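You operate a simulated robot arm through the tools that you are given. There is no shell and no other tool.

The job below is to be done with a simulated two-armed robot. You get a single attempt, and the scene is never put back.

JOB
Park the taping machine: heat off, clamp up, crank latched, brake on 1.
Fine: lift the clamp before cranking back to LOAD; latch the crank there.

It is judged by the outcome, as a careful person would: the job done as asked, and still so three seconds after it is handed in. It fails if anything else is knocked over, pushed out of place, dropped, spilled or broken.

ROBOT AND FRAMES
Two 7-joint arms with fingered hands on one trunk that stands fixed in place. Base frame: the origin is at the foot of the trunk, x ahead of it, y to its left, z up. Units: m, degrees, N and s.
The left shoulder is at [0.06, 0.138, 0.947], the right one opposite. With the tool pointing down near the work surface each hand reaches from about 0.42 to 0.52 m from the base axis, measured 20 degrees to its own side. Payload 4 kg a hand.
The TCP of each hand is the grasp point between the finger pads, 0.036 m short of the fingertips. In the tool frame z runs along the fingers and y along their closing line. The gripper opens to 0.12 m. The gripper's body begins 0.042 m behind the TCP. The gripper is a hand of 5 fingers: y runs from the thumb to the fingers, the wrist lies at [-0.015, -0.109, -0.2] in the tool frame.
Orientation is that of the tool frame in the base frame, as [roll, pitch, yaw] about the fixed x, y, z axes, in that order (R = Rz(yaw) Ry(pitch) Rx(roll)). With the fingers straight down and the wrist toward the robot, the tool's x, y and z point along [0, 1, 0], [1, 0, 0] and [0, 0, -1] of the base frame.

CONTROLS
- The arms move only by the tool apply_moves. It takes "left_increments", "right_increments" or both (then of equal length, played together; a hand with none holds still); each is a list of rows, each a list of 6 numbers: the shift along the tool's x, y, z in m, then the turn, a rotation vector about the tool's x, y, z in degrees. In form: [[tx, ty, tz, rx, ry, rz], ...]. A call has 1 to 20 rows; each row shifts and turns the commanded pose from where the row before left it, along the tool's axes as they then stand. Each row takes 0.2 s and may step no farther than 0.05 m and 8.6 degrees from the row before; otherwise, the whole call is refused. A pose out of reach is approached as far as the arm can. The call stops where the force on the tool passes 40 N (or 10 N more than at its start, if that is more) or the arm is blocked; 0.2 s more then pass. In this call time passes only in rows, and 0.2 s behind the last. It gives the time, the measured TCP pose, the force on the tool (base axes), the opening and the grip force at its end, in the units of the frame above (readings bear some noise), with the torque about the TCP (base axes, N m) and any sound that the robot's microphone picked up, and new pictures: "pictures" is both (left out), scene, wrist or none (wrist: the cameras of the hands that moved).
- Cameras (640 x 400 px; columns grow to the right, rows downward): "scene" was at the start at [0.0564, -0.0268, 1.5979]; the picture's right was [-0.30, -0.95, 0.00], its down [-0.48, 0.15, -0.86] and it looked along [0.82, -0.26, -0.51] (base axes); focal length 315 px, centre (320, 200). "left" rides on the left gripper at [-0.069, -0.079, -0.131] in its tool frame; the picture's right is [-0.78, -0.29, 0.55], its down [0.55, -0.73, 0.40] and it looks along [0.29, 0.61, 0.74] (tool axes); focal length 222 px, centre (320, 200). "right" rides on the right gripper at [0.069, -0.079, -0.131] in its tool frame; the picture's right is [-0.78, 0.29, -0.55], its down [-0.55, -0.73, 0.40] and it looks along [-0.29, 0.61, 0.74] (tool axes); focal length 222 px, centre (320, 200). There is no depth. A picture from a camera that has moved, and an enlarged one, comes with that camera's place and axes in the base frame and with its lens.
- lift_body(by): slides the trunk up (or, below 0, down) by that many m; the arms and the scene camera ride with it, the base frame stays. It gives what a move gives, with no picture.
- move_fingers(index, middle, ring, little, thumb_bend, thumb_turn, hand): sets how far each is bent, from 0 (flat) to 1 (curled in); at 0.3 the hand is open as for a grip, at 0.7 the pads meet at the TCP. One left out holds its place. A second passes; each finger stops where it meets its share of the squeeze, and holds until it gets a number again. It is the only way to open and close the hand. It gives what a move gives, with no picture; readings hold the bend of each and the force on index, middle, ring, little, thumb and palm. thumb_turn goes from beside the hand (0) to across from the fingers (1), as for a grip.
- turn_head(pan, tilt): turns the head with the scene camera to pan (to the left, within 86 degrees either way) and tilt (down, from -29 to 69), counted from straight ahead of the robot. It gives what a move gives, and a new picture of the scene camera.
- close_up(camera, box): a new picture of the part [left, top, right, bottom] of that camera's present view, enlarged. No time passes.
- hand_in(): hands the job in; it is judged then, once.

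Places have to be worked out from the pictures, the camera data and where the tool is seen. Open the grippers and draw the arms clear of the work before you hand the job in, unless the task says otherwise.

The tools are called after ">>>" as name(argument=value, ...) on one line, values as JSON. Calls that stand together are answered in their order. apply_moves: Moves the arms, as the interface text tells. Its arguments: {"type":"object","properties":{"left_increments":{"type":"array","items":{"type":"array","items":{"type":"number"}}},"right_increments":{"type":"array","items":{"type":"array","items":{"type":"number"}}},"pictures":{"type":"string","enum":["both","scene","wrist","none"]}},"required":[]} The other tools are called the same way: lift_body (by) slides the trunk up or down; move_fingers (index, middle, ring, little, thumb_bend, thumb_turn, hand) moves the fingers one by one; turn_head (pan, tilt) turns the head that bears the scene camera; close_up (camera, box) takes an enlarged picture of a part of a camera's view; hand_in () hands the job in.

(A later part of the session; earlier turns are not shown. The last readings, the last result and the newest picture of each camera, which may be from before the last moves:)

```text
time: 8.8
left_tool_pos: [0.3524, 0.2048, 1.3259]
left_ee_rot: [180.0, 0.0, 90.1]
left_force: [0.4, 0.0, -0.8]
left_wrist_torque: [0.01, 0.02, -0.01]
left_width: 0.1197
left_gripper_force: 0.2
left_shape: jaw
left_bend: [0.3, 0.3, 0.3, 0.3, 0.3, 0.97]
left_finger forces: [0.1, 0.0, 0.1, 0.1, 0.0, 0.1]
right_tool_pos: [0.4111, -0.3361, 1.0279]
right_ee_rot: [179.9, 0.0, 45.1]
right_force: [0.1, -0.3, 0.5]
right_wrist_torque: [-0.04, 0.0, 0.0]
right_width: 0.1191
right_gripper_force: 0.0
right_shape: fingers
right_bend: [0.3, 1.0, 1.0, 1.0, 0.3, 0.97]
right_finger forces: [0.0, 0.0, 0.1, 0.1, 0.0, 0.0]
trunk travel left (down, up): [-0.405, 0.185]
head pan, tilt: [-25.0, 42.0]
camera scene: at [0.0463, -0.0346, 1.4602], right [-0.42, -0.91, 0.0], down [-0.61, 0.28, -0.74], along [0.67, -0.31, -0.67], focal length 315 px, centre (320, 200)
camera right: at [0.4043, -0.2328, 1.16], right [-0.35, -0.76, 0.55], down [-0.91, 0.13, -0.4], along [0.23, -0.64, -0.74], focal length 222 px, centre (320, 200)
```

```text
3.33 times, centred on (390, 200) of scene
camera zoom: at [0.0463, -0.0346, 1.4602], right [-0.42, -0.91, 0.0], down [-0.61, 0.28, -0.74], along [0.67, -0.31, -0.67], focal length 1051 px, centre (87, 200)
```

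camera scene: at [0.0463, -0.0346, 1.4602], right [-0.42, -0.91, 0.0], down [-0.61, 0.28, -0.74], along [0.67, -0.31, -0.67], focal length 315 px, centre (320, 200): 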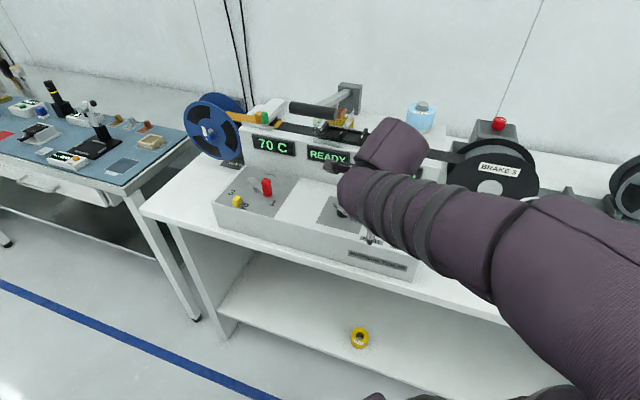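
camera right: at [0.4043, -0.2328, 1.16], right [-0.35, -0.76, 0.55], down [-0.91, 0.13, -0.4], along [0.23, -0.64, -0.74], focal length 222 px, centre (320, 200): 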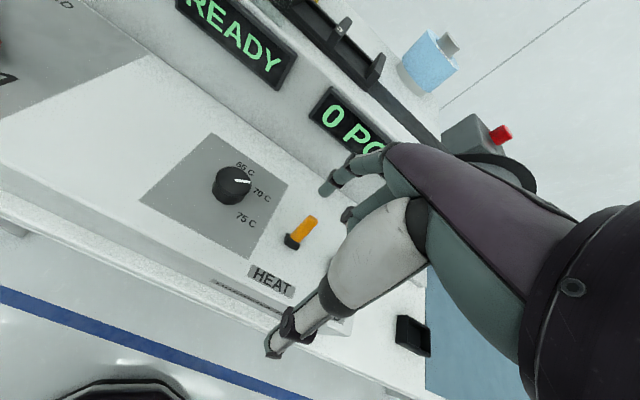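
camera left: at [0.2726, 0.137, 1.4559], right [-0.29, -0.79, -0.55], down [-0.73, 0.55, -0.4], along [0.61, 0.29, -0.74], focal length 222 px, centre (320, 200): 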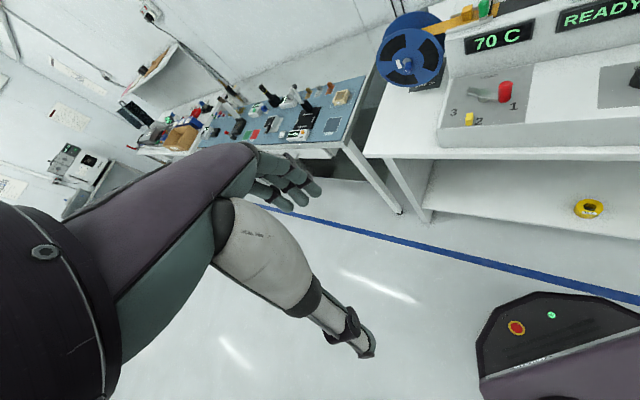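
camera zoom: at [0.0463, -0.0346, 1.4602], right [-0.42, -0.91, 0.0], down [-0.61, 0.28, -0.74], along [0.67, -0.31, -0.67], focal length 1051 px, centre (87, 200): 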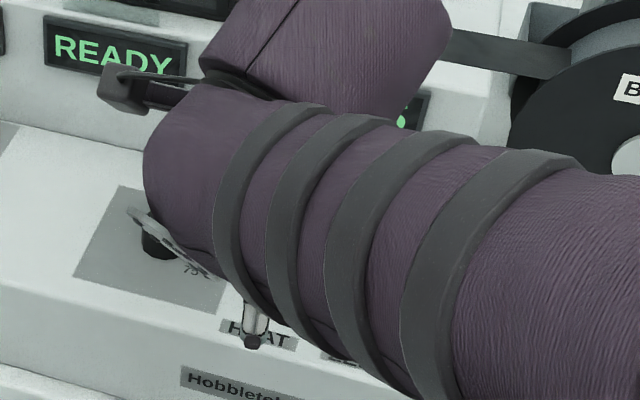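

The index is 3 cm behind the toggle and aligned laterally; fingertip about z=0.992. I go down 1.6 cm more and then draw toward the front in small steps.

>>> apply_moves(right_increments=[[0, 0, 0.016, 0, 0, 0], [0, -0.012, 0, 0, 0, 0], [0, -0.01, 0, 0, 0, 0], [0, -0.01, 0, 0, 0, 0], [0, -0.01, 0, 0, 0, 0]], pictures="wrist")

>>> close_up(camera="right", box=[240, 140, 400, 260])

>>> close_up(camera="scene", box=[230, 120, 390, 180])

```text
time: 10.0
left_tool_pos: [0.3527, 0.2052, 1.3263]
left_ee_rot: [180.0, 0.0, 90.0]
left_force: [0.0, 0.5, -0.5]
left_wrist_torque: [0.02, -0.02, 0.0]
left_width: 0.1199
left_gripper_force: 0.1
left_shape: jaw
left_bend: [0.3, 0.3, 0.3, 0.3, 0.3, 0.97]
left_finger forces: [0.0, 0.0, 0.1, 0.1, 0.1, 0.1]
right_tool_pos: [0.3799, -0.3055, 1.0143]
right_ee_rot: [-180.0, 0.0, 45.0]
right_force: [0.3, -0.4, -0.7]
right_wrist_torque: [0.02, 0.03, 0.0]
right_width: 0.1192
right_gripper_force: 0.2
right_shape: fingers
right_bend: [0.3, 1.0, 1.0, 1.0, 0.3, 0.97]
right_finger forces: [0.0, 0.1, 0.0, 0.0, 0.0, 0.0]
trunk travel left (down, up): [-0.405, 0.185]
head pan, tilt: [-25.0, 42.0]
camera right: at [0.3734, -0.2028, 1.1457], right [-0.35, -0.76, 0.55], down [-0.91, 0.13, -0.4], along [0.23, -0.64, -0.74], focal length 222 px, centre (320, 200)
```

right: 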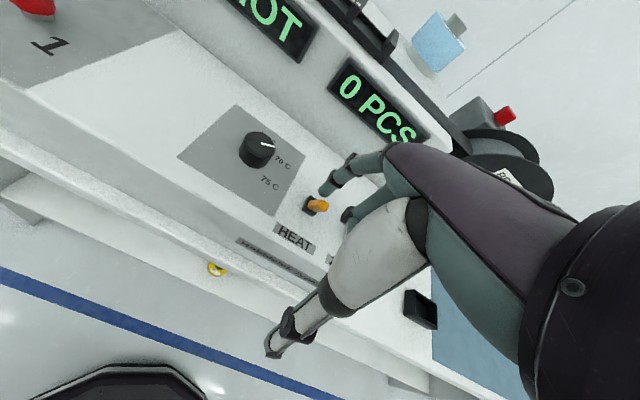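

```text
3.33 times, centred on (320, 200) of right
camera zoom: at [0.3734, -0.2028, 1.1457], right [-0.35, -0.76, 0.55], down [-0.91, 0.13, -0.4], along [0.23, -0.64, -0.74], focal length 740 px, centre (320, 200)
```

zoom: 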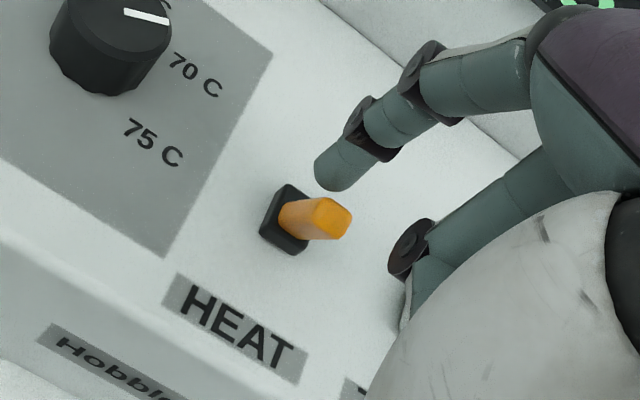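

```text
4.00 times, centred on (310, 150) of scene
camera zoom: at [0.0461, -0.0344, 1.4602], right [-0.42, -0.91, 0.0], down [-0.61, 0.28, -0.74], along [0.67, -0.31, -0.67], focal length 1261 px, centre (360, 400)
```

zoom: 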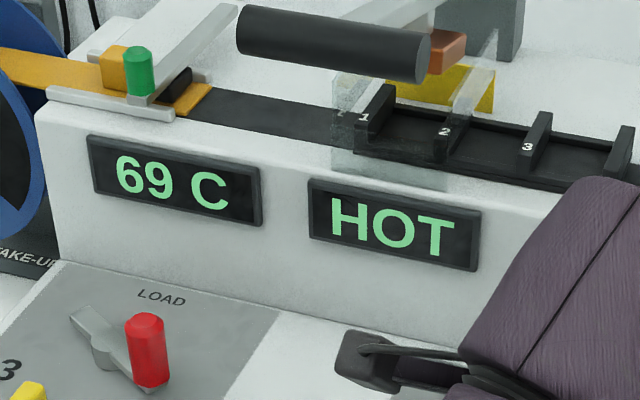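

Heat is off: the display now reads 69 C and HOT, and the toggle is tilted to the front. I lift the hand away straight up, then back, and reopen the curled fingers for the clamp.

>>> apply_moves(right_increments=[[0, 0, -0.045, 0, 0, 0], [0.004, -0.013, -0.0435, 0, 0, 0], [0.004, -0.013, -0.0435, 0, 0, 0], [0.003, -0.013, -0.0435, 0, 0, 0]], pictures="scene")

>>> move_fingers(hand="right", middle=0.3, ring=0.3, little=0.3)

>>> close_up(camera="scene", box=[320, 180, 440, 260])

```text
time: 11.0
left_tool_pos: [0.3529, 0.2058, 1.3262]
left_ee_rot: [-180.0, 0.1, 90.1]
left_force: [-0.8, 0.3, -0.5]
left_wrist_torque: [-0.02, -0.01, -0.02]
left_width: 0.1199
left_gripper_force: 0.2
left_shape: jaw
left_bend: [0.3, 0.3, 0.3, 0.3, 0.3, 0.97]
left_finger forces: [0.1, 0.0, 0.0, 0.0, 0.0, 0.1]
right_tool_pos: [0.3602, -0.2711, 1.1867]
right_ee_rot: [-179.9, 0.0, 44.9]
right_force: [-0.2, -0.1, 0.3]
right_wrist_torque: [0.02, 0.05, 0.04]
right_width: 0.1194
right_gripper_force: 0.2
right_shape: fingers
right_bend: [0.3, 1.0, 1.0, 1.0, 0.3, 0.97]
right_finger forces: [0.0, 0.0, 0.0, 0.0, 0.1, 0.0]
trunk travel left (down, up): [-0.405, 0.185]
head pan, tilt: [-25.0, 42.0]
camera scene: at [0.0461, -0.0344, 1.4602], right [-0.42, -0.91, 0.0], down [-0.61, 0.28, -0.74], along [0.67, -0.31, -0.67], focal length 315 px, centre (320, 200)
```

scene: 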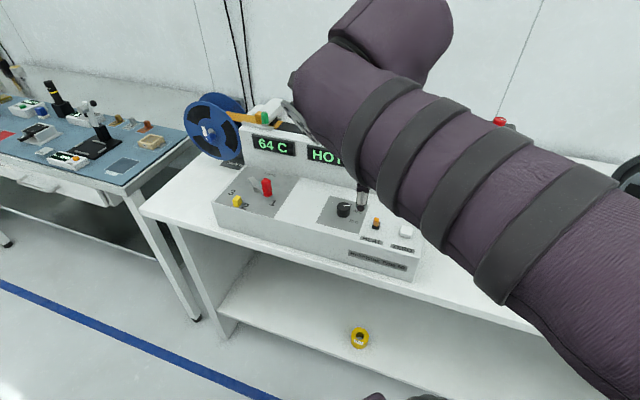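

```text
time: 12.0
left_tool_pos: [0.3525, 0.2049, 1.3271]
left_ee_rot: [-179.9, 0.0, 90.0]
left_force: [0.5, -0.2, 0.3]
left_wrist_torque: [-0.03, 0.02, 0.02]
left_width: 0.1197
left_gripper_force: 0.0
left_shape: jaw
left_bend: [0.3, 0.3, 0.3, 0.3, 0.3, 0.97]
left_finger forces: [0.1, 0.1, 0.0, 0.0, 0.1, 0.1]
right_tool_pos: [0.3613, -0.2711, 1.1876]
right_ee_rot: [179.9, 0.0, 45.0]
right_force: [-0.9, -0.2, -0.8]
right_wrist_torque: [0.0, -0.01, 0.0]
right_width: 0.1193
right_gripper_force: 0.0
right_shape: fingers
right_bend: [0.3, 0.3, 0.3, 0.3, 0.3, 0.97]
right_finger forces: [0.1, 0.0, 0.0, 0.0, 0.0, 0.0]
trunk travel left (down, up): [-0.405, 0.185]
head pan, tilt: [-25.0, 42.0]
```

```text
5.00 times, centred on (380, 220) of scene
camera zoom: at [0.0462, -0.0345, 1.4602], right [-0.42, -0.91, 0.0], down [-0.61, 0.28, -0.74], along [0.67, -0.31, -0.67], focal length 1577 px, centre (20, 100)
```

zoom: 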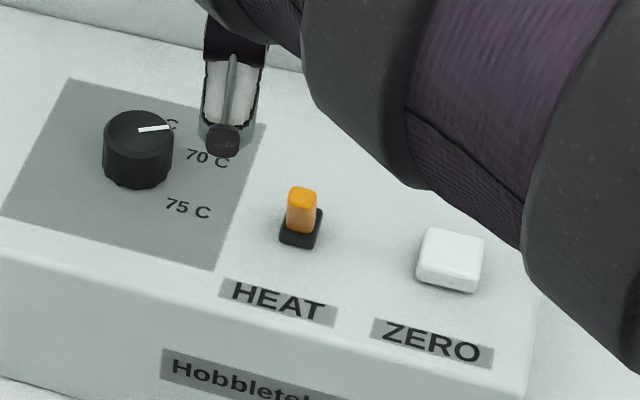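

Toggle confirmed off and temperature falling. Now I turn the hand to point forward (thumb below, fingers above), staying back from the clamp handle.

>>> apply_moves(right_increments=[[0, 0, 0, 0, 0, -8.4], [0, 0, 0, 0, 0, -8.4], [0, 0, 0, 0, 0, -8.2], [0, 0, 0, -8.2, 0, 0], [0, 0, 0, -8.2, 0, 0], [0, 0, 0, -8.2, 0, 0], [0, 0, 0, -8.2, 0, 0], [0, 0, 0, -8.2, 0, 0], [0, 0, 0, -8, 0, 0], [0, 0, 0, -8, 0, 0], [0, 0, 0, -8, 0, 0]], pictures="both")

```text
time: 13.9
left_tool_pos: [0.3519, 0.2044, 1.3268]
left_ee_rot: [-180.0, 0.0, 90.0]
left_force: [0.2, -0.7, -0.5]
left_wrist_torque: [0.0, 0.01, 0.0]
left_width: 0.1198
left_gripper_force: 0.1
left_shape: jaw
left_bend: [0.3, 0.3, 0.3, 0.3, 0.3, 0.97]
left_finger forces: [0.0, 0.0, 0.0, 0.0, 0.1, 0.1]
right_tool_pos: [0.3886, -0.2051, 1.1563]
right_ee_rot: [143.1, -5.7, 86.0]
right_force: [0.1, 0.3, 0.9]
right_wrist_torque: [-0.04, 0.0, 0.0]
right_width: 0.1191
right_gripper_force: 0.1
right_shape: fingers
right_bend: [0.3, 0.3, 0.3, 0.3, 0.3, 0.97]
right_finger forces: [0.0, 0.1, 0.0, 0.0, 0.0, 0.1]
trunk travel left (down, up): [-0.405, 0.185]
head pan, tilt: [-25.0, 42.0]
stopped in row 9 (right hand): the arm was blocked; the commanded pose is now the measured one
camera scene: at [0.0462, -0.0348, 1.4604], right [-0.42, -0.91, 0.0], down [-0.61, 0.28, -0.74], along [0.67, -0.31, -0.67], focal length 315 px, centre (320, 200)
camera right: at [0.2514, -0.1338, 1.2203], right [-0.15, -0.83, 0.53], down [-0.38, -0.45, -0.81], along [0.91, -0.33, -0.25], focal length 222 px, centre (320, 200)
```

scene: 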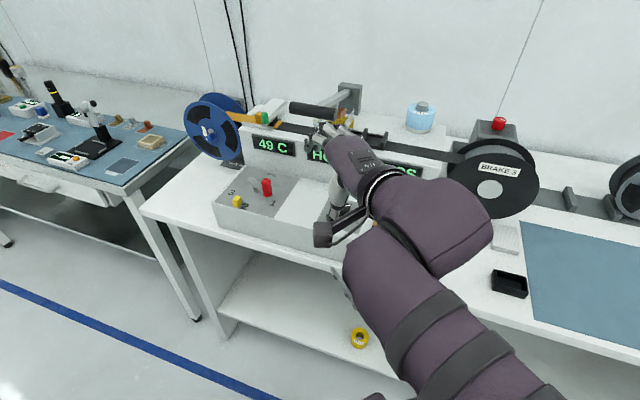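
right: 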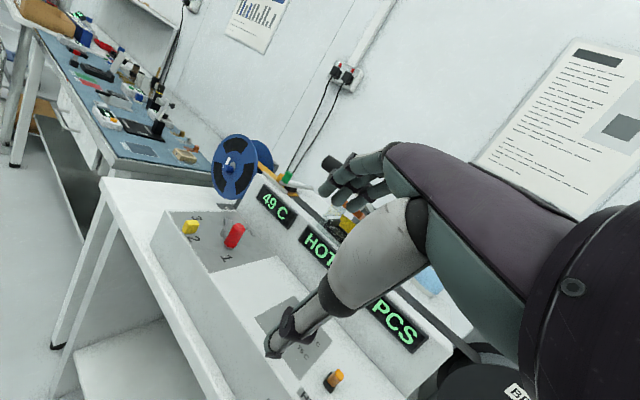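

The arm hit a joint limit at about 53° below horizontal – the shoulder is still high. I raise the hand 0.18 m and then lower the trunk by the same amount, so a flatter hand becomes reachable.

>>> apply_moves(right_increments=[[0.0045, 0.0269, -0.0358, 0, 0, 0], [0.0045, 0.0269, -0.0358, 0, 0, 0], [0.0045, 0.0269, -0.0358, 0, 0, 0], [0.0045, 0.0269, -0.0358, 0, 0, 0]], pictures="scene")

```text
time: 14.9
left_tool_pos: [0.3527, 0.2054, 1.3264]
left_ee_rot: [180.0, 0.1, 90.0]
left_force: [0.3, -1.2, -0.1]
left_wrist_torque: [-0.01, 0.03, 0.0]
left_width: 0.1197
left_gripper_force: 0.0
left_shape: jaw
left_bend: [0.3, 0.3, 0.3, 0.3, 0.3, 0.97]
left_finger forces: [0.0, 0.1, 0.1, 0.0, 0.0, 0.0]
right_tool_pos: [0.3901, -0.2007, 1.3357]
right_ee_rot: [143.1, -5.7, 86.0]
right_force: [0.5, 0.7, 0.8]
right_wrist_torque: [0.01, -0.01, 0.0]
right_width: 0.1193
right_gripper_force: 0.1
right_shape: fingers
right_bend: [0.3, 0.3, 0.3, 0.3, 0.3, 0.97]
right_finger forces: [0.1, 0.1, 0.1, 0.0, 0.0, 0.0]
trunk travel left (down, up): [-0.405, 0.185]
head pan, tilt: [-25.0, 42.0]
camera scene: at [0.0463, -0.0345, 1.4601], right [-0.42, -0.91, 0.0], down [-0.61, 0.28, -0.74], along [0.67, -0.31, -0.67], focal length 315 px, centre (320, 200)
```

scene: 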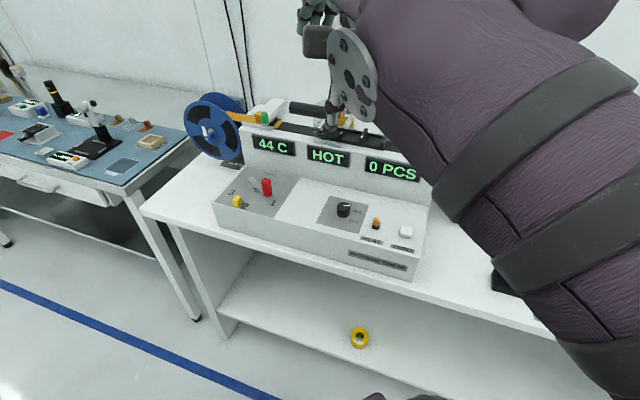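

Hand raised cleanly; now I lower the trunk 0.18 m.

>>> lift_body(by=-0.18)

>>> turn_head(pan=-25, tilt=30)

```text
time: 16.9
left_tool_pos: [0.3525, 0.2049, 1.1459]
left_ee_rot: [179.9, 0.0, 90.0]
left_force: [-0.6, 0.2, 0.5]
left_wrist_torque: [0.0, -0.01, 0.02]
left_width: 0.1198
left_gripper_force: 0.1
left_shape: jaw
left_bend: [0.3, 0.3, 0.3, 0.3, 0.3, 0.97]
left_finger forces: [0.1, 0.0, 0.1, 0.0, 0.0, 0.0]
right_tool_pos: [0.3905, -0.2019, 1.155]
right_ee_rot: [142.9, -5.7, 85.9]
right_force: [-0.4, 0.3, -0.4]
right_wrist_torque: [-0.02, -0.01, -0.02]
right_width: 0.1192
right_gripper_force: 0.1
right_shape: fingers
right_bend: [0.3, 0.3, 0.3, 0.3, 0.3, 0.97]
right_finger forces: [0.1, 0.0, 0.0, 0.0, 0.0, 0.0]
trunk travel left (down, up): [-0.225, 0.365]
head pan, tilt: [-25.0, 42.0]
```

```text
time: 17.6
left_tool_pos: [0.3522, 0.2051, 1.1472]
left_ee_rot: [180.0, 0.1, 90.0]
left_force: [-0.2, 0.1, 0.2]
left_wrist_torque: [-0.01, -0.01, -0.03]
left_width: 0.1197
left_gripper_force: 0.1
left_shape: jaw
left_bend: [0.3, 0.3, 0.3, 0.3, 0.3, 0.97]
left_finger forces: [0.0, 0.1, 0.1, 0.1, 0.1, 0.0]
right_tool_pos: [0.3902, -0.2015, 1.1554]
right_ee_rot: [143.0, -5.8, 86.2]
right_force: [-0.2, -0.2, 0.7]
right_wrist_torque: [0.01, -0.02, 0.01]
right_width: 0.1194
right_gripper_force: 0.1
right_shape: fingers
right_bend: [0.3, 0.3, 0.3, 0.3, 0.3, 0.97]
right_finger forces: [0.0, 0.0, 0.0, 0.0, 0.0, 0.0]
trunk travel left (down, up): [-0.225, 0.365]
head pan, tilt: [-25.0, 30.0]
camera scene: at [0.0523, -0.0374, 1.2984], right [-0.42, -0.91, 0.0], down [-0.45, 0.21, -0.87], along [0.78, -0.37, -0.5], focal length 315 px, centre (320, 200)
```

scene: 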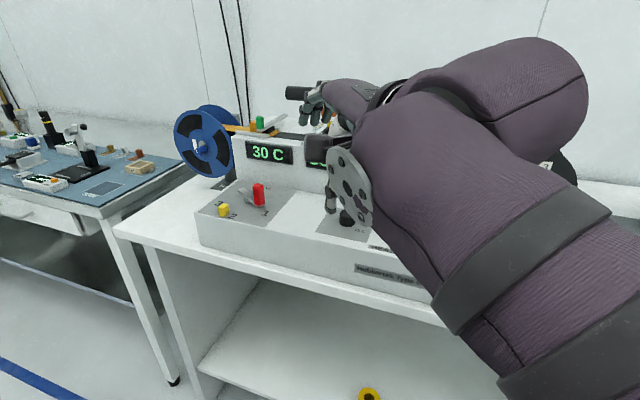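

The trunk is down; temperature reads 30 C. I try pitching the hand flatter here, at a safe distance from the handle.

>>> apply_moves(right_increments=[[0, 0, 0, -8, 0, 0], [0, 0, 0, -8, 0, 0], [0, 0, 0, -8, 0, 0], [0, 0, 0, -6, 0, 0]], pictures="both")

```text
time: 18.6
left_tool_pos: [0.352, 0.2036, 1.1433]
left_ee_rot: [179.9, 0.0, 89.9]
left_force: [-0.3, 0.3, 0.2]
left_wrist_torque: [0.02, -0.01, 0.03]
left_width: 0.12
left_gripper_force: 0.0
left_shape: jaw
left_bend: [0.3, 0.3, 0.3, 0.3, 0.3, 0.97]
left_finger forces: [0.0, 0.0, 0.0, 0.0, 0.0, 0.0]
right_tool_pos: [0.4111, -0.1682, 1.1305]
right_ee_rot: [118.1, -10.8, 96.1]
right_force: [0.3, -0.2, -0.4]
right_wrist_torque: [-0.03, 0.01, 0.03]
right_width: 0.1191
right_gripper_force: 0.1
right_shape: fingers
right_bend: [0.3, 0.3, 0.3, 0.3, 0.3, 0.97]
right_finger forces: [0.0, 0.0, 0.0, 0.0, 0.1, 0.0]
trunk travel left (down, up): [-0.225, 0.365]
head pan, tilt: [-25.0, 30.0]
stopped in row 4 (right hand): the arm was blocked; the commanded pose is now the measured one
camera scene: at [0.0524, -0.0379, 1.2957], right [-0.42, -0.91, 0.0], down [-0.45, 0.21, -0.87], along [0.78, -0.37, -0.5], focal length 315 px, centre (320, 200)
camera right: at [0.2525, -0.1173, 1.1368], right [-0.25, -0.9, 0.36], down [0.04, -0.38, -0.92], along [0.97, -0.22, 0.13], focal length 222 px, centre (320, 200)
```

scene: 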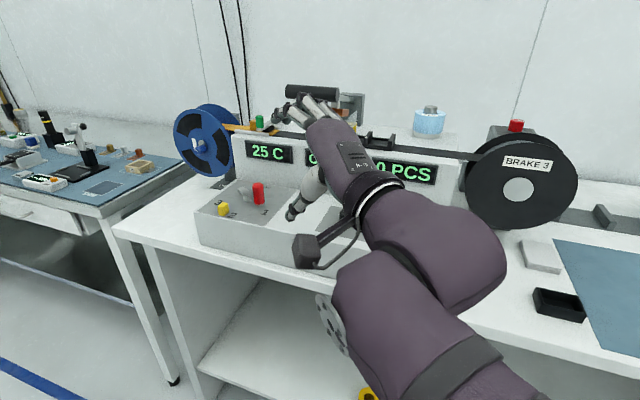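
right: 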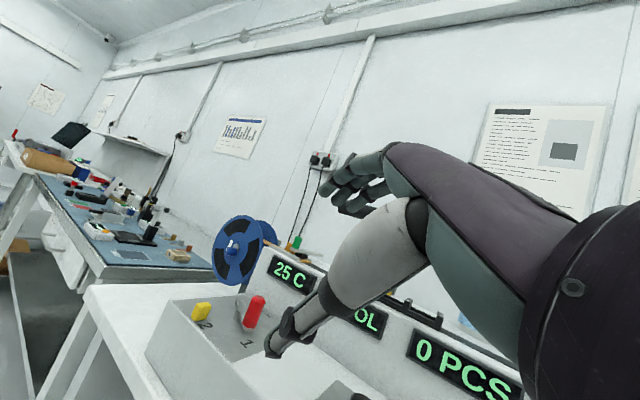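

The arm is simply too folded here (wrist only ~0.15 m from the shoulder). I move the hand right and up to ≈(0.45,-0.35,1.19), where it has room, to the right of the clamp handle.

>>> apply_moves(right_increments=[[-0.0341, 0.0184, -0.0054, 0, 0, 0], [-0.0341, 0.0184, -0.0054, 0, 0, 0], [-0.0341, 0.0184, -0.0054, 0, 0, 0], [-0.0341, 0.0184, -0.0054, 0, 0, 0], [-0.0341, 0.0184, -0.0054, 0, 0, 0]], pictures="both")

```text
time: 19.8
left_tool_pos: [0.3525, 0.2049, 1.1461]
left_ee_rot: [-180.0, 0.0, 90.0]
left_force: [-0.7, 0.1, -0.3]
left_wrist_torque: [0.0, 0.02, 0.02]
left_width: 0.1198
left_gripper_force: 0.1
left_shape: jaw
left_bend: [0.3, 0.3, 0.3, 0.3, 0.3, 0.97]
left_finger forces: [0.0, 0.0, 0.0, 0.0, 0.1, 0.0]
right_tool_pos: [0.4508, -0.3517, 1.1892]
right_ee_rot: [118.2, -10.7, 96.1]
right_force: [-0.6, 1.1, -0.8]
right_wrist_torque: [-0.02, -0.02, -0.02]
right_width: 0.1192
right_gripper_force: 0.0
right_shape: fingers
right_bend: [0.3, 0.3, 0.3, 0.3, 0.3, 0.97]
right_finger forces: [0.0, 0.0, 0.0, 0.0, 0.0, 0.0]
trunk travel left (down, up): [-0.225, 0.365]
head pan, tilt: [-25.0, 30.0]
camera scene: at [0.0524, -0.0375, 1.2985], right [-0.42, -0.91, 0.0], down [-0.45, 0.21, -0.87], along [0.78, -0.37, -0.5], focal length 315 px, centre (320, 200)
camera right: at [0.2901, -0.2999, 1.1954], right [-0.25, -0.9, 0.36], down [0.04, -0.38, -0.92], along [0.97, -0.22, 0.13], focal length 222 px, centre (320, 200)
```

scene: 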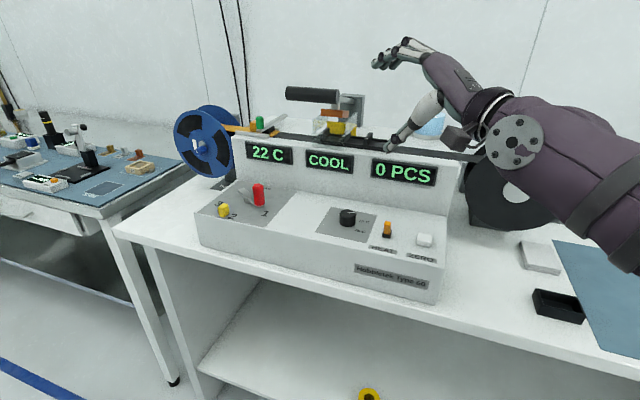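
right: 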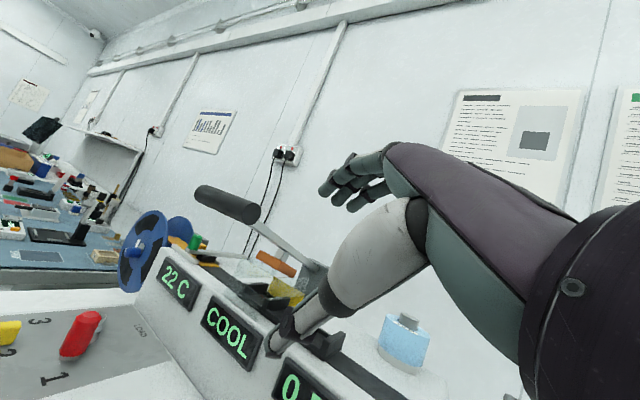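

Good pose and a clear view; display now says COOL. I zoom in on the clamp from both cameras.

>>> close_up(camera="scene", box=[260, 60, 400, 150])

>>> close_up(camera="right", box=[170, 160, 350, 330])

>>> close_up(camera="scene", box=[340, 20, 520, 170])

```text
4.44 times, centred on (330, 105) of scene
camera zoom: at [0.0524, -0.0375, 1.2985], right [-0.42, -0.91, 0.0], down [-0.45, 0.21, -0.87], along [0.78, -0.37, -0.5], focal length 1401 px, centre (276, 622)
```

zoom: 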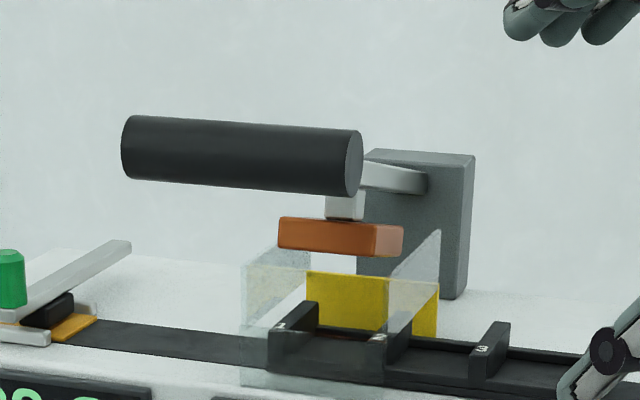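

```text
2.35 times, centred on (260, 245) of right
camera zoom: at [0.2901, -0.2999, 1.1954], right [-0.25, -0.9, 0.36], down [0.04, -0.38, -0.92], along [0.97, -0.22, 0.13], focal length 523 px, centre (461, 94)
```

zoom: 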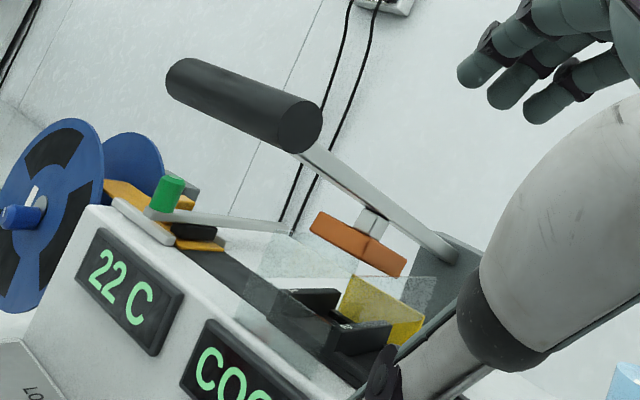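

```text
2.67 times, centred on (430, 95) of scene
camera zoom: at [0.0524, -0.0375, 1.2985], right [-0.42, -0.91, 0.0], down [-0.45, 0.21, -0.87], along [0.78, -0.37, -0.5], focal length 841 px, centre (27, 480)
```

zoom: 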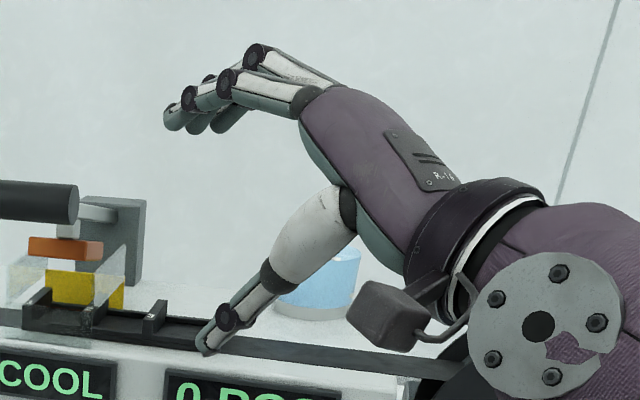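

The clamp lever slopes up about 13° with the brown pad hanging clear of the tape, so it may be partly or fully up already; I'll test it gently. First I level the hand and turn it a bit right, thumb underneath.

>>> apply_moves(right_increments=[[0, 0, 0, -1.56, -7.2, 3.86], [0, 0, 0, -1.56, -7.2, 3.86], [0, 0, 0, -1.56, -7.2, 3.86], [0, 0, 0, -8, 0, 0], [0, 0, 0, -8, 0, 0]], pictures="both")

```text
time: 20.7
left_tool_pos: [0.3529, 0.2058, 1.1454]
left_ee_rot: [-179.9, 0.1, 90.0]
left_force: [0.2, -0.2, -0.4]
left_wrist_torque: [0.02, -0.02, 0.0]
left_width: 0.1197
left_gripper_force: 0.1
left_shape: jaw
left_bend: [0.3, 0.3, 0.3, 0.3, 0.3, 0.97]
left_finger forces: [0.1, 0.0, 0.1, 0.0, 0.0, 0.0]
right_tool_pos: [0.4744, -0.2745, 1.1938]
right_ee_rot: [115.4, -14.8, 85.8]
right_force: [0.1, 0.4, 0.5]
right_wrist_torque: [-0.02, -0.05, 0.0]
right_width: 0.119
right_gripper_force: 0.0
right_shape: fingers
right_bend: [0.3, 0.3, 0.3, 0.3, 0.3, 0.97]
right_finger forces: [0.1, 0.0, 0.0, 0.0, 0.0, 0.0]
trunk travel left (down, up): [-0.225, 0.365]
head pan, tilt: [-25.0, 30.0]
stopped in row 4 (right hand): the arm was blocked; the commanded pose is now the measured one
camera scene: at [0.0522, -0.0378, 1.2988], right [-0.42, -0.91, 0.0], down [-0.45, 0.21, -0.87], along [0.79, -0.37, -0.5], focal length 315 px, centre (320, 200)
camera right: at [0.328, -0.1938, 1.1977], right [-0.43, -0.86, 0.28], down [0.02, -0.32, -0.95], along [0.9, -0.41, 0.16], focal length 222 px, centre (320, 200)
```

scene: 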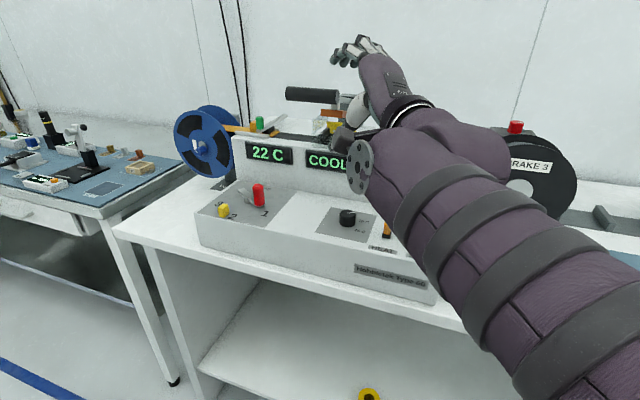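
right: 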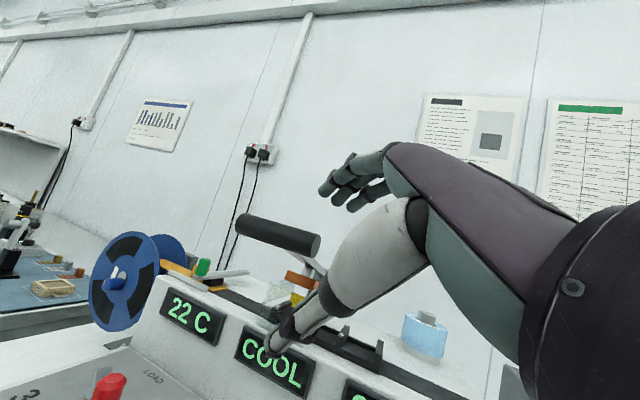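

The wrist limits drifted the pose to ≈(0.474,-0.275,1.194), with fingers above and thumb below handle height – still clear. I advance straight forward 0.10 m, so the handle passes between thumb (below) and fingers (above).

>>> apply_moves(right_increments=[[0.0002, 0.0107, 0.0227, 0, 0, 0], [0.0002, 0.0107, 0.0227, 0, 0, 0], [0.0002, 0.0107, 0.0227, 0, 0, 0], [0.0002, 0.0107, 0.0227, 0, 0, 0]], pictures="both")

>>> close_up(camera="scene", box=[260, 40, 440, 160])

>>> close_up(camera="right", box=[180, 140, 420, 380])

```text
time: 21.7
left_tool_pos: [0.3515, 0.2054, 1.1453]
left_ee_rot: [-179.9, -0.1, 89.9]
left_force: [-0.6, 0.0, -0.1]
left_wrist_torque: [0.0, -0.04, 0.02]
left_width: 0.1197
left_gripper_force: 0.1
left_shape: jaw
left_bend: [0.3, 0.3, 0.3, 0.3, 0.3, 0.97]
left_finger forces: [0.1, 0.0, 0.0, 0.0, 0.1, 0.0]
right_tool_pos: [0.5758, -0.2821, 1.1918]
right_ee_rot: [115.5, -14.6, 85.5]
right_force: [-5.1, 2.6, -4.0]
right_wrist_torque: [-0.02, -0.13, -0.09]
right_width: 0.1217
right_gripper_force: 2.9
right_shape: fingers
right_bend: [0.3, 0.3, 0.3, 0.3, 0.3, 0.97]
right_finger forces: [0.1, 0.0, 0.0, 0.0, 5.7, 0.0]
trunk travel left (down, up): [-0.225, 0.365]
head pan, tilt: [-25.0, 30.0]
camera scene: at [0.0512, -0.0371, 1.2985], right [-0.42, -0.91, 0.0], down [-0.45, 0.21, -0.87], along [0.79, -0.37, -0.5], focal length 315 px, centre (320, 200)
camera right: at [0.4291, -0.2011, 1.196], right [-0.44, -0.85, 0.28], down [0.02, -0.32, -0.95], along [0.9, -0.41, 0.16], focal length 222 px, centre (320, 200)
```

scene: 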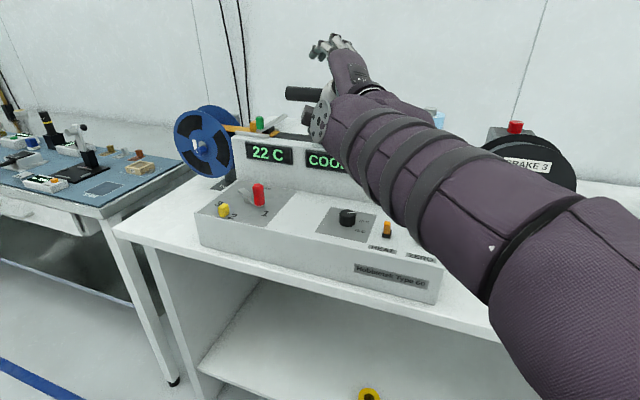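
right: 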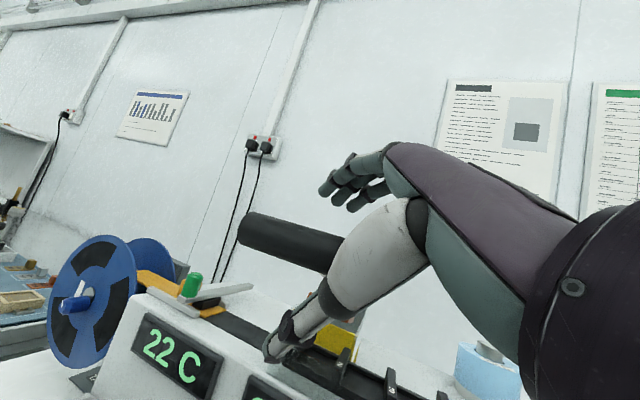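

```text
3.33 times, centred on (350, 100) of scene
camera zoom: at [0.0512, -0.0371, 1.2985], right [-0.42, -0.91, 0.0], down [-0.45, 0.21, -0.87], along [0.79, -0.37, -0.5], focal length 1051 px, centre (220, 533)
```

zoom: 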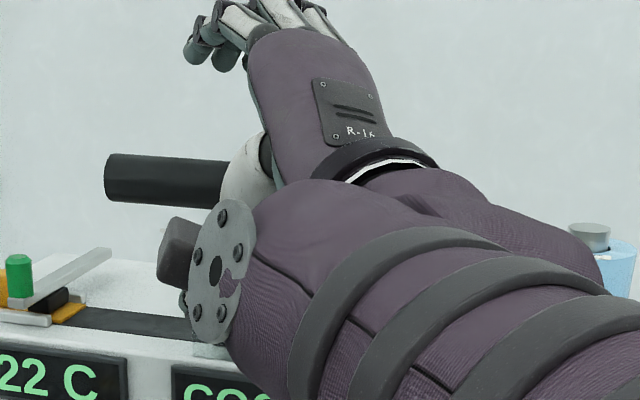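

```text
1.67 times, centred on (300, 260) of right
camera zoom: at [0.4291, -0.2011, 1.196], right [-0.44, -0.85, 0.28], down [0.02, -0.32, -0.95], along [0.9, -0.41, 0.16], focal length 370 px, centre (353, 100)
```

zoom: 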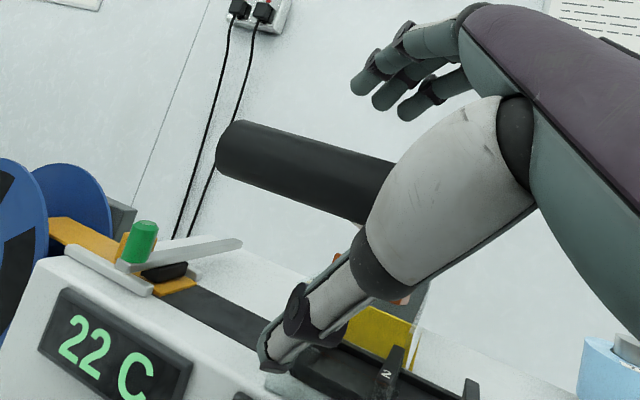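

The thumb now touches the handle (5.7 N). I raise gently in 1 cm steps to see whether the lever moves or is at its stop.

>>> apply_moves(right_increments=[[0.0025, 0.0087, -0.0042, 0, 0, 0], [0.0025, 0.0087, -0.0042, 0, 0, 0]], pictures="both")

>>> close_up(camera="right", box=[180, 140, 420, 380])

```text
time: 22.2
left_tool_pos: [0.3526, 0.2054, 1.1463]
left_ee_rot: [-179.9, -0.1, 90.0]
left_force: [-0.2, -0.1, -0.5]
left_wrist_torque: [-0.01, -0.01, 0.01]
left_width: 0.1196
left_gripper_force: 0.0
left_shape: jaw
left_bend: [0.3, 0.3, 0.3, 0.3, 0.3, 0.97]
left_finger forces: [0.0, 0.1, 0.0, 0.0, 0.1, 0.0]
right_tool_pos: [0.5778, -0.2814, 1.1941]
right_ee_rot: [116.8, -14.9, 85.3]
right_force: [-11.8, 4.9, -12.6]
right_wrist_torque: [-0.03, -0.46, -0.16]
right_width: 0.1235
right_gripper_force: 8.3
right_shape: fingers
right_bend: [0.3, 0.3, 0.3, 0.3, 0.3, 0.97]
right_finger forces: [0.0, 0.0, 0.0, 0.1, 16.3, 0.0]
trunk travel left (down, up): [-0.225, 0.365]
head pan, tilt: [-25.0, 30.0]
stopped in row 2 (right hand): the force on the tool passed its limit at 46 N (the readings are from after the stop); the commanded pose is now the measured one
camera scene: at [0.0518, -0.0372, 1.2986], right [-0.42, -0.91, 0.0], down [-0.45, 0.21, -0.87], along [0.79, -0.37, -0.5], focal length 315 px, centre (320, 200)
camera right: at [0.43, -0.2006, 1.2022], right [-0.43, -0.86, 0.29], down [0.0, -0.32, -0.95], along [0.9, -0.41, 0.13], focal length 222 px, centre (320, 200)
```

scene: 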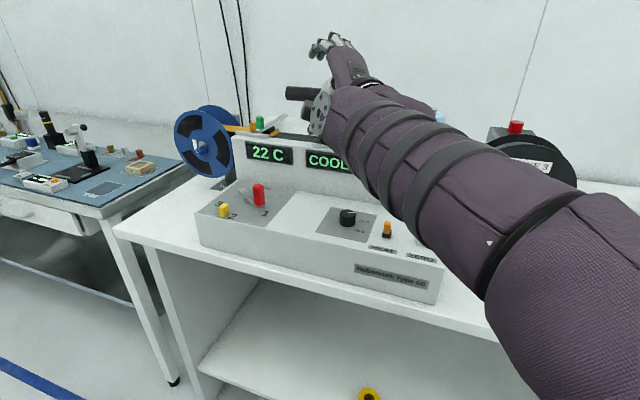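
right: 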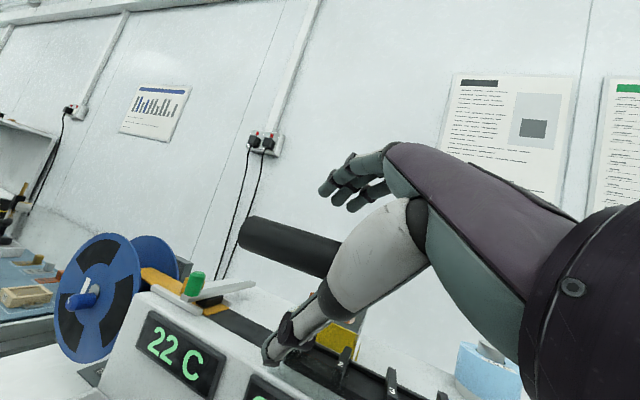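

```text
1.67 times, centred on (300, 260) of right
camera zoom: at [0.43, -0.2006, 1.2022], right [-0.43, -0.86, 0.29], down [0.0, -0.32, -0.95], along [0.9, -0.41, 0.13], focal length 370 px, centre (353, 100)
```

zoom: 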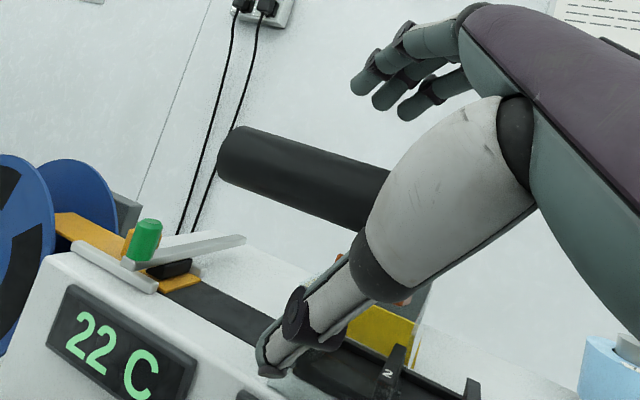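

The lever does not yield upward (46 N) – this heated sealing lever is already at its upper stop and spring-returns. The true clamp may be the arm with the green knob near the take-up reel. I release, back out along the same path and look there.

>>> apply_moves(right_increments=[[-0.003, -0.0104, 0.0052, 0, 0, 0], [-0.001, -0.0107, -0.0222, 0, 0, 0], [-0.001, -0.0107, -0.0222, 0, 0, 0], [-0.001, -0.0107, -0.0222, 0, 0, 0], [-0.001, -0.0107, -0.0222, 0, 0, 0]], pictures="both")

>>> close_up(camera="scene", box=[200, 70, 360, 170])

>>> close_up(camera="right", box=[100, 180, 340, 340])

>>> close_up(camera="left", box=[400, 0, 640, 150])

```text
time: 23.4
left_tool_pos: [0.3533, 0.2051, 1.1463]
left_ee_rot: [-180.0, -0.1, 90.0]
left_force: [-0.2, -0.6, 0.2]
left_wrist_torque: [0.02, -0.01, 0.0]
left_width: 0.1197
left_gripper_force: 0.0
left_shape: jaw
left_bend: [0.3, 0.3, 0.3, 0.3, 0.3, 0.97]
left_finger forces: [0.0, 0.0, 0.0, 0.0, 0.0, 0.0]
right_tool_pos: [0.477, -0.28, 1.1866]
right_ee_rot: [116.5, -14.8, 85.3]
right_force: [-0.1, -0.9, -0.4]
right_wrist_torque: [-0.01, 0.01, -0.01]
right_width: 0.1192
right_gripper_force: 0.1
right_shape: fingers
right_bend: [0.3, 0.3, 0.3, 0.3, 0.3, 0.97]
right_finger forces: [0.0, 0.0, 0.0, 0.1, 0.1, 0.1]
trunk travel left (down, up): [-0.225, 0.365]
head pan, tilt: [-25.0, 30.0]
camera scene: at [0.0522, -0.0373, 1.2985], right [-0.42, -0.91, 0.0], down [-0.45, 0.21, -0.87], along [0.79, -0.37, -0.5], focal length 315 px, centre (320, 200)
camera right: at [0.3306, -0.1982, 1.192], right [-0.43, -0.86, 0.29], down [0.0, -0.32, -0.95], along [0.9, -0.41, 0.14], focal length 222 px, centre (320, 200)
```

scene: 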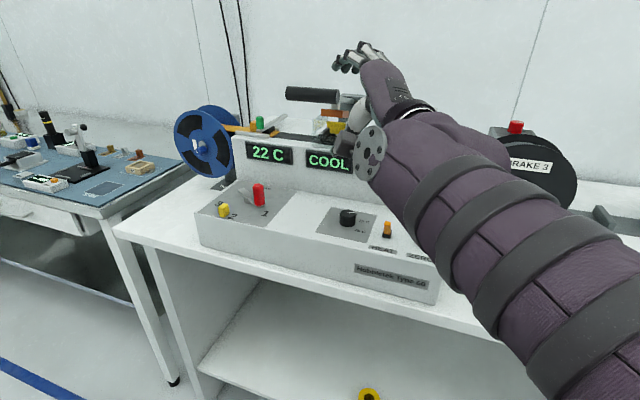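
right: 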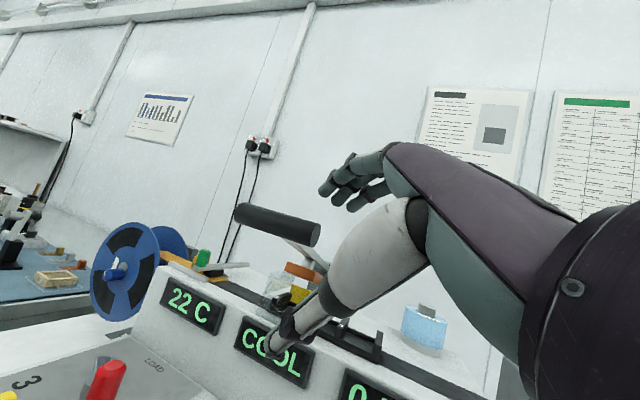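

```text
4.00 times, centred on (280, 120) of scene
camera zoom: at [0.0522, -0.0373, 1.2985], right [-0.42, -0.91, 0.0], down [-0.45, 0.21, -0.87], along [0.79, -0.37, -0.5], focal length 1261 px, centre (480, 520)
```

zoom: 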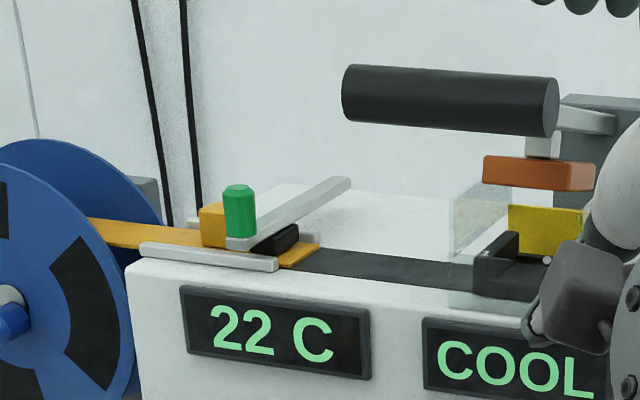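

```text
2.50 times, centred on (220, 260) of right
camera zoom: at [0.3306, -0.1982, 1.192], right [-0.43, -0.86, 0.29], down [0.0, -0.32, -0.95], along [0.9, -0.41, 0.14], focal length 555 px, centre (570, 50)
```

zoom: 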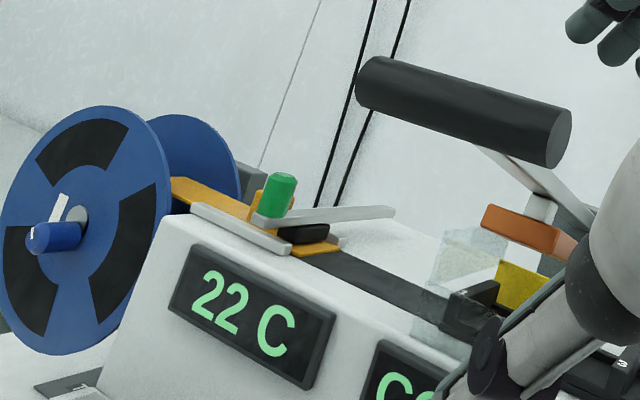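

```text
2.67 times, centred on (520, 75) of left
camera zoom: at [0.2732, 0.1362, 1.2759], right [-0.29, -0.79, -0.55], down [-0.73, 0.55, -0.4], along [0.61, 0.29, -0.74], focal length 592 px, centre (-213, 533)
```

zoom: 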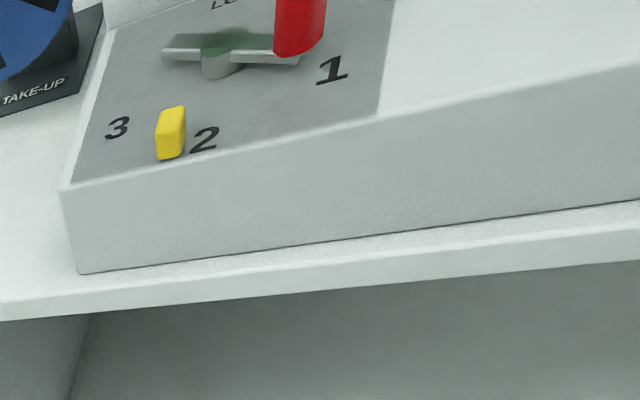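

The green-knobbed bar (knob ≈(0.755,-0.214,1.09), bar running back along the tape path, black pad on the tape) looks like the clamp. I lift the right hand to z≈1.30 and advance over the machine to look at it closely and test reach.

>>> apply_moves(right_increments=[[0.0102, 0.0346, -0.0173, 0, 0, 0], [0.0102, 0.0346, -0.0173, 0, 0, 0], [0.0102, 0.0346, -0.0173, 0, 0, 0], [0.02, 0.008, 0.018, 0, 0, 0], [0.02, 0.008, 0.018, 0, 0, 0], [0.02, 0.008, 0.018, 0, 0, 0], [0.015, 0.008, 0.018, 0, 0, 0]], pictures="both")

```text
time: 25.0
left_tool_pos: [0.3531, 0.2057, 1.1464]
left_ee_rot: [-179.9, 0.0, 90.1]
left_force: [0.2, -1.3, -0.7]
left_wrist_torque: [-0.03, 0.0, -0.05]
left_width: 0.1198
left_gripper_force: 0.1
left_shape: jaw
left_bend: [0.3, 0.3, 0.3, 0.3, 0.3, 0.97]
left_finger forces: [0.1, 0.0, 0.1, 0.1, 0.0, 0.0]
right_tool_pos: [0.5641, -0.2135, 1.3202]
right_ee_rot: [116.5, -14.9, 85.5]
right_force: [0.3, 0.1, -0.1]
right_wrist_torque: [0.03, -0.02, -0.01]
right_width: 0.1194
right_gripper_force: 0.0
right_shape: fingers
right_bend: [0.3, 0.3, 0.3, 0.3, 0.3, 0.97]
right_finger forces: [0.0, 0.1, 0.0, 0.0, 0.0, 0.0]
trunk travel left (down, up): [-0.225, 0.365]
head pan, tilt: [-25.0, 30.0]
camera scene: at [0.0526, -0.0373, 1.2985], right [-0.42, -0.91, 0.0], down [-0.45, 0.21, -0.87], along [0.78, -0.37, -0.5], focal length 315 px, centre (320, 200)
camera right: at [0.4179, -0.1315, 1.3259], right [-0.43, -0.86, 0.29], down [0.0, -0.32, -0.95], along [0.9, -0.41, 0.14], focal length 222 px, centre (320, 200)
```

scene: 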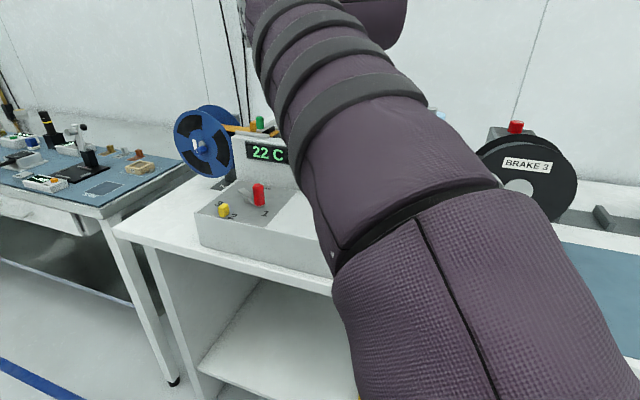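
right: 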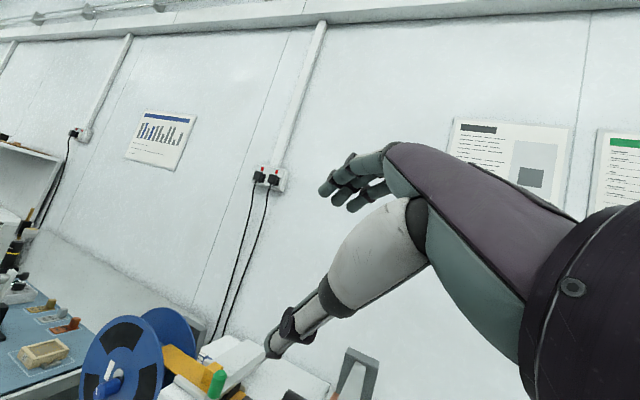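

Reached without trouble. I tip the hand down 25° so the wrist camera looks at the green-knob bar.

>>> apply_moves(right_increments=[[0, 0, 0, 8.3, 0, 0], [0, 0, 0, 8.3, 0, 0], [0, 0, 0, 8.3, 0, 0]], pictures="wrist")

>>> close_up(camera="right", box=[100, 240, 340, 400])

```text
time: 25.8
left_tool_pos: [0.3531, 0.2054, 1.1465]
left_ee_rot: [-179.9, 0.0, 90.0]
left_force: [-0.6, 0.5, 0.5]
left_wrist_torque: [0.01, 0.0, 0.01]
left_width: 0.1196
left_gripper_force: 0.1
left_shape: jaw
left_bend: [0.3, 0.3, 0.3, 0.3, 0.3, 0.97]
left_finger forces: [0.1, 0.0, 0.0, 0.1, 0.0, 0.0]
right_tool_pos: [0.5637, -0.2122, 1.3197]
right_ee_rot: [141.5, -14.9, 85.3]
right_force: [-0.1, 0.6, -0.3]
right_wrist_torque: [0.02, -0.03, 0.0]
right_width: 0.1195
right_gripper_force: 0.0
right_shape: fingers
right_bend: [0.3, 0.3, 0.3, 0.3, 0.3, 0.97]
right_finger forces: [0.0, 0.1, 0.1, 0.0, 0.0, 0.0]
trunk travel left (down, up): [-0.225, 0.365]
head pan, tilt: [-25.0, 30.0]
camera right: at [0.4246, -0.1493, 1.3905], right [-0.19, -0.9, 0.39], down [-0.35, -0.31, -0.88], along [0.92, -0.3, -0.26], focal length 222 px, centre (320, 200)
```

right: 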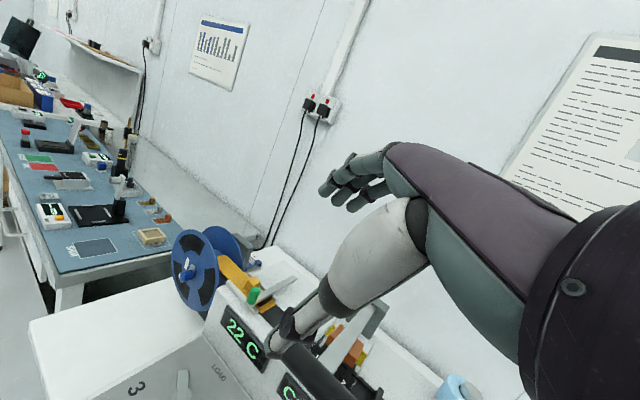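

```text
2.50 times, centred on (220, 320) of right
camera zoom: at [0.4246, -0.1493, 1.3905], right [-0.19, -0.9, 0.39], down [-0.35, -0.31, -0.88], along [0.92, -0.3, -0.26], focal length 555 px, centre (570, -100)
```

zoom: 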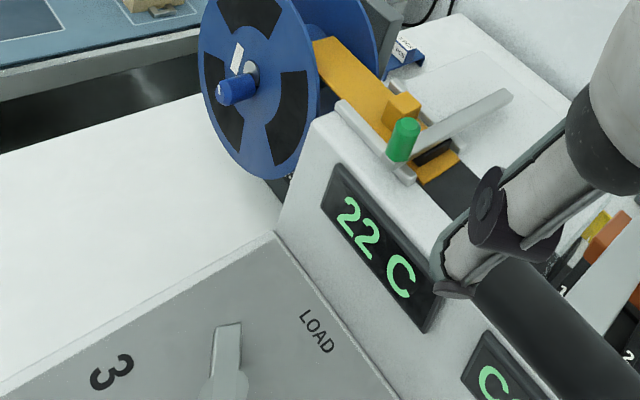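

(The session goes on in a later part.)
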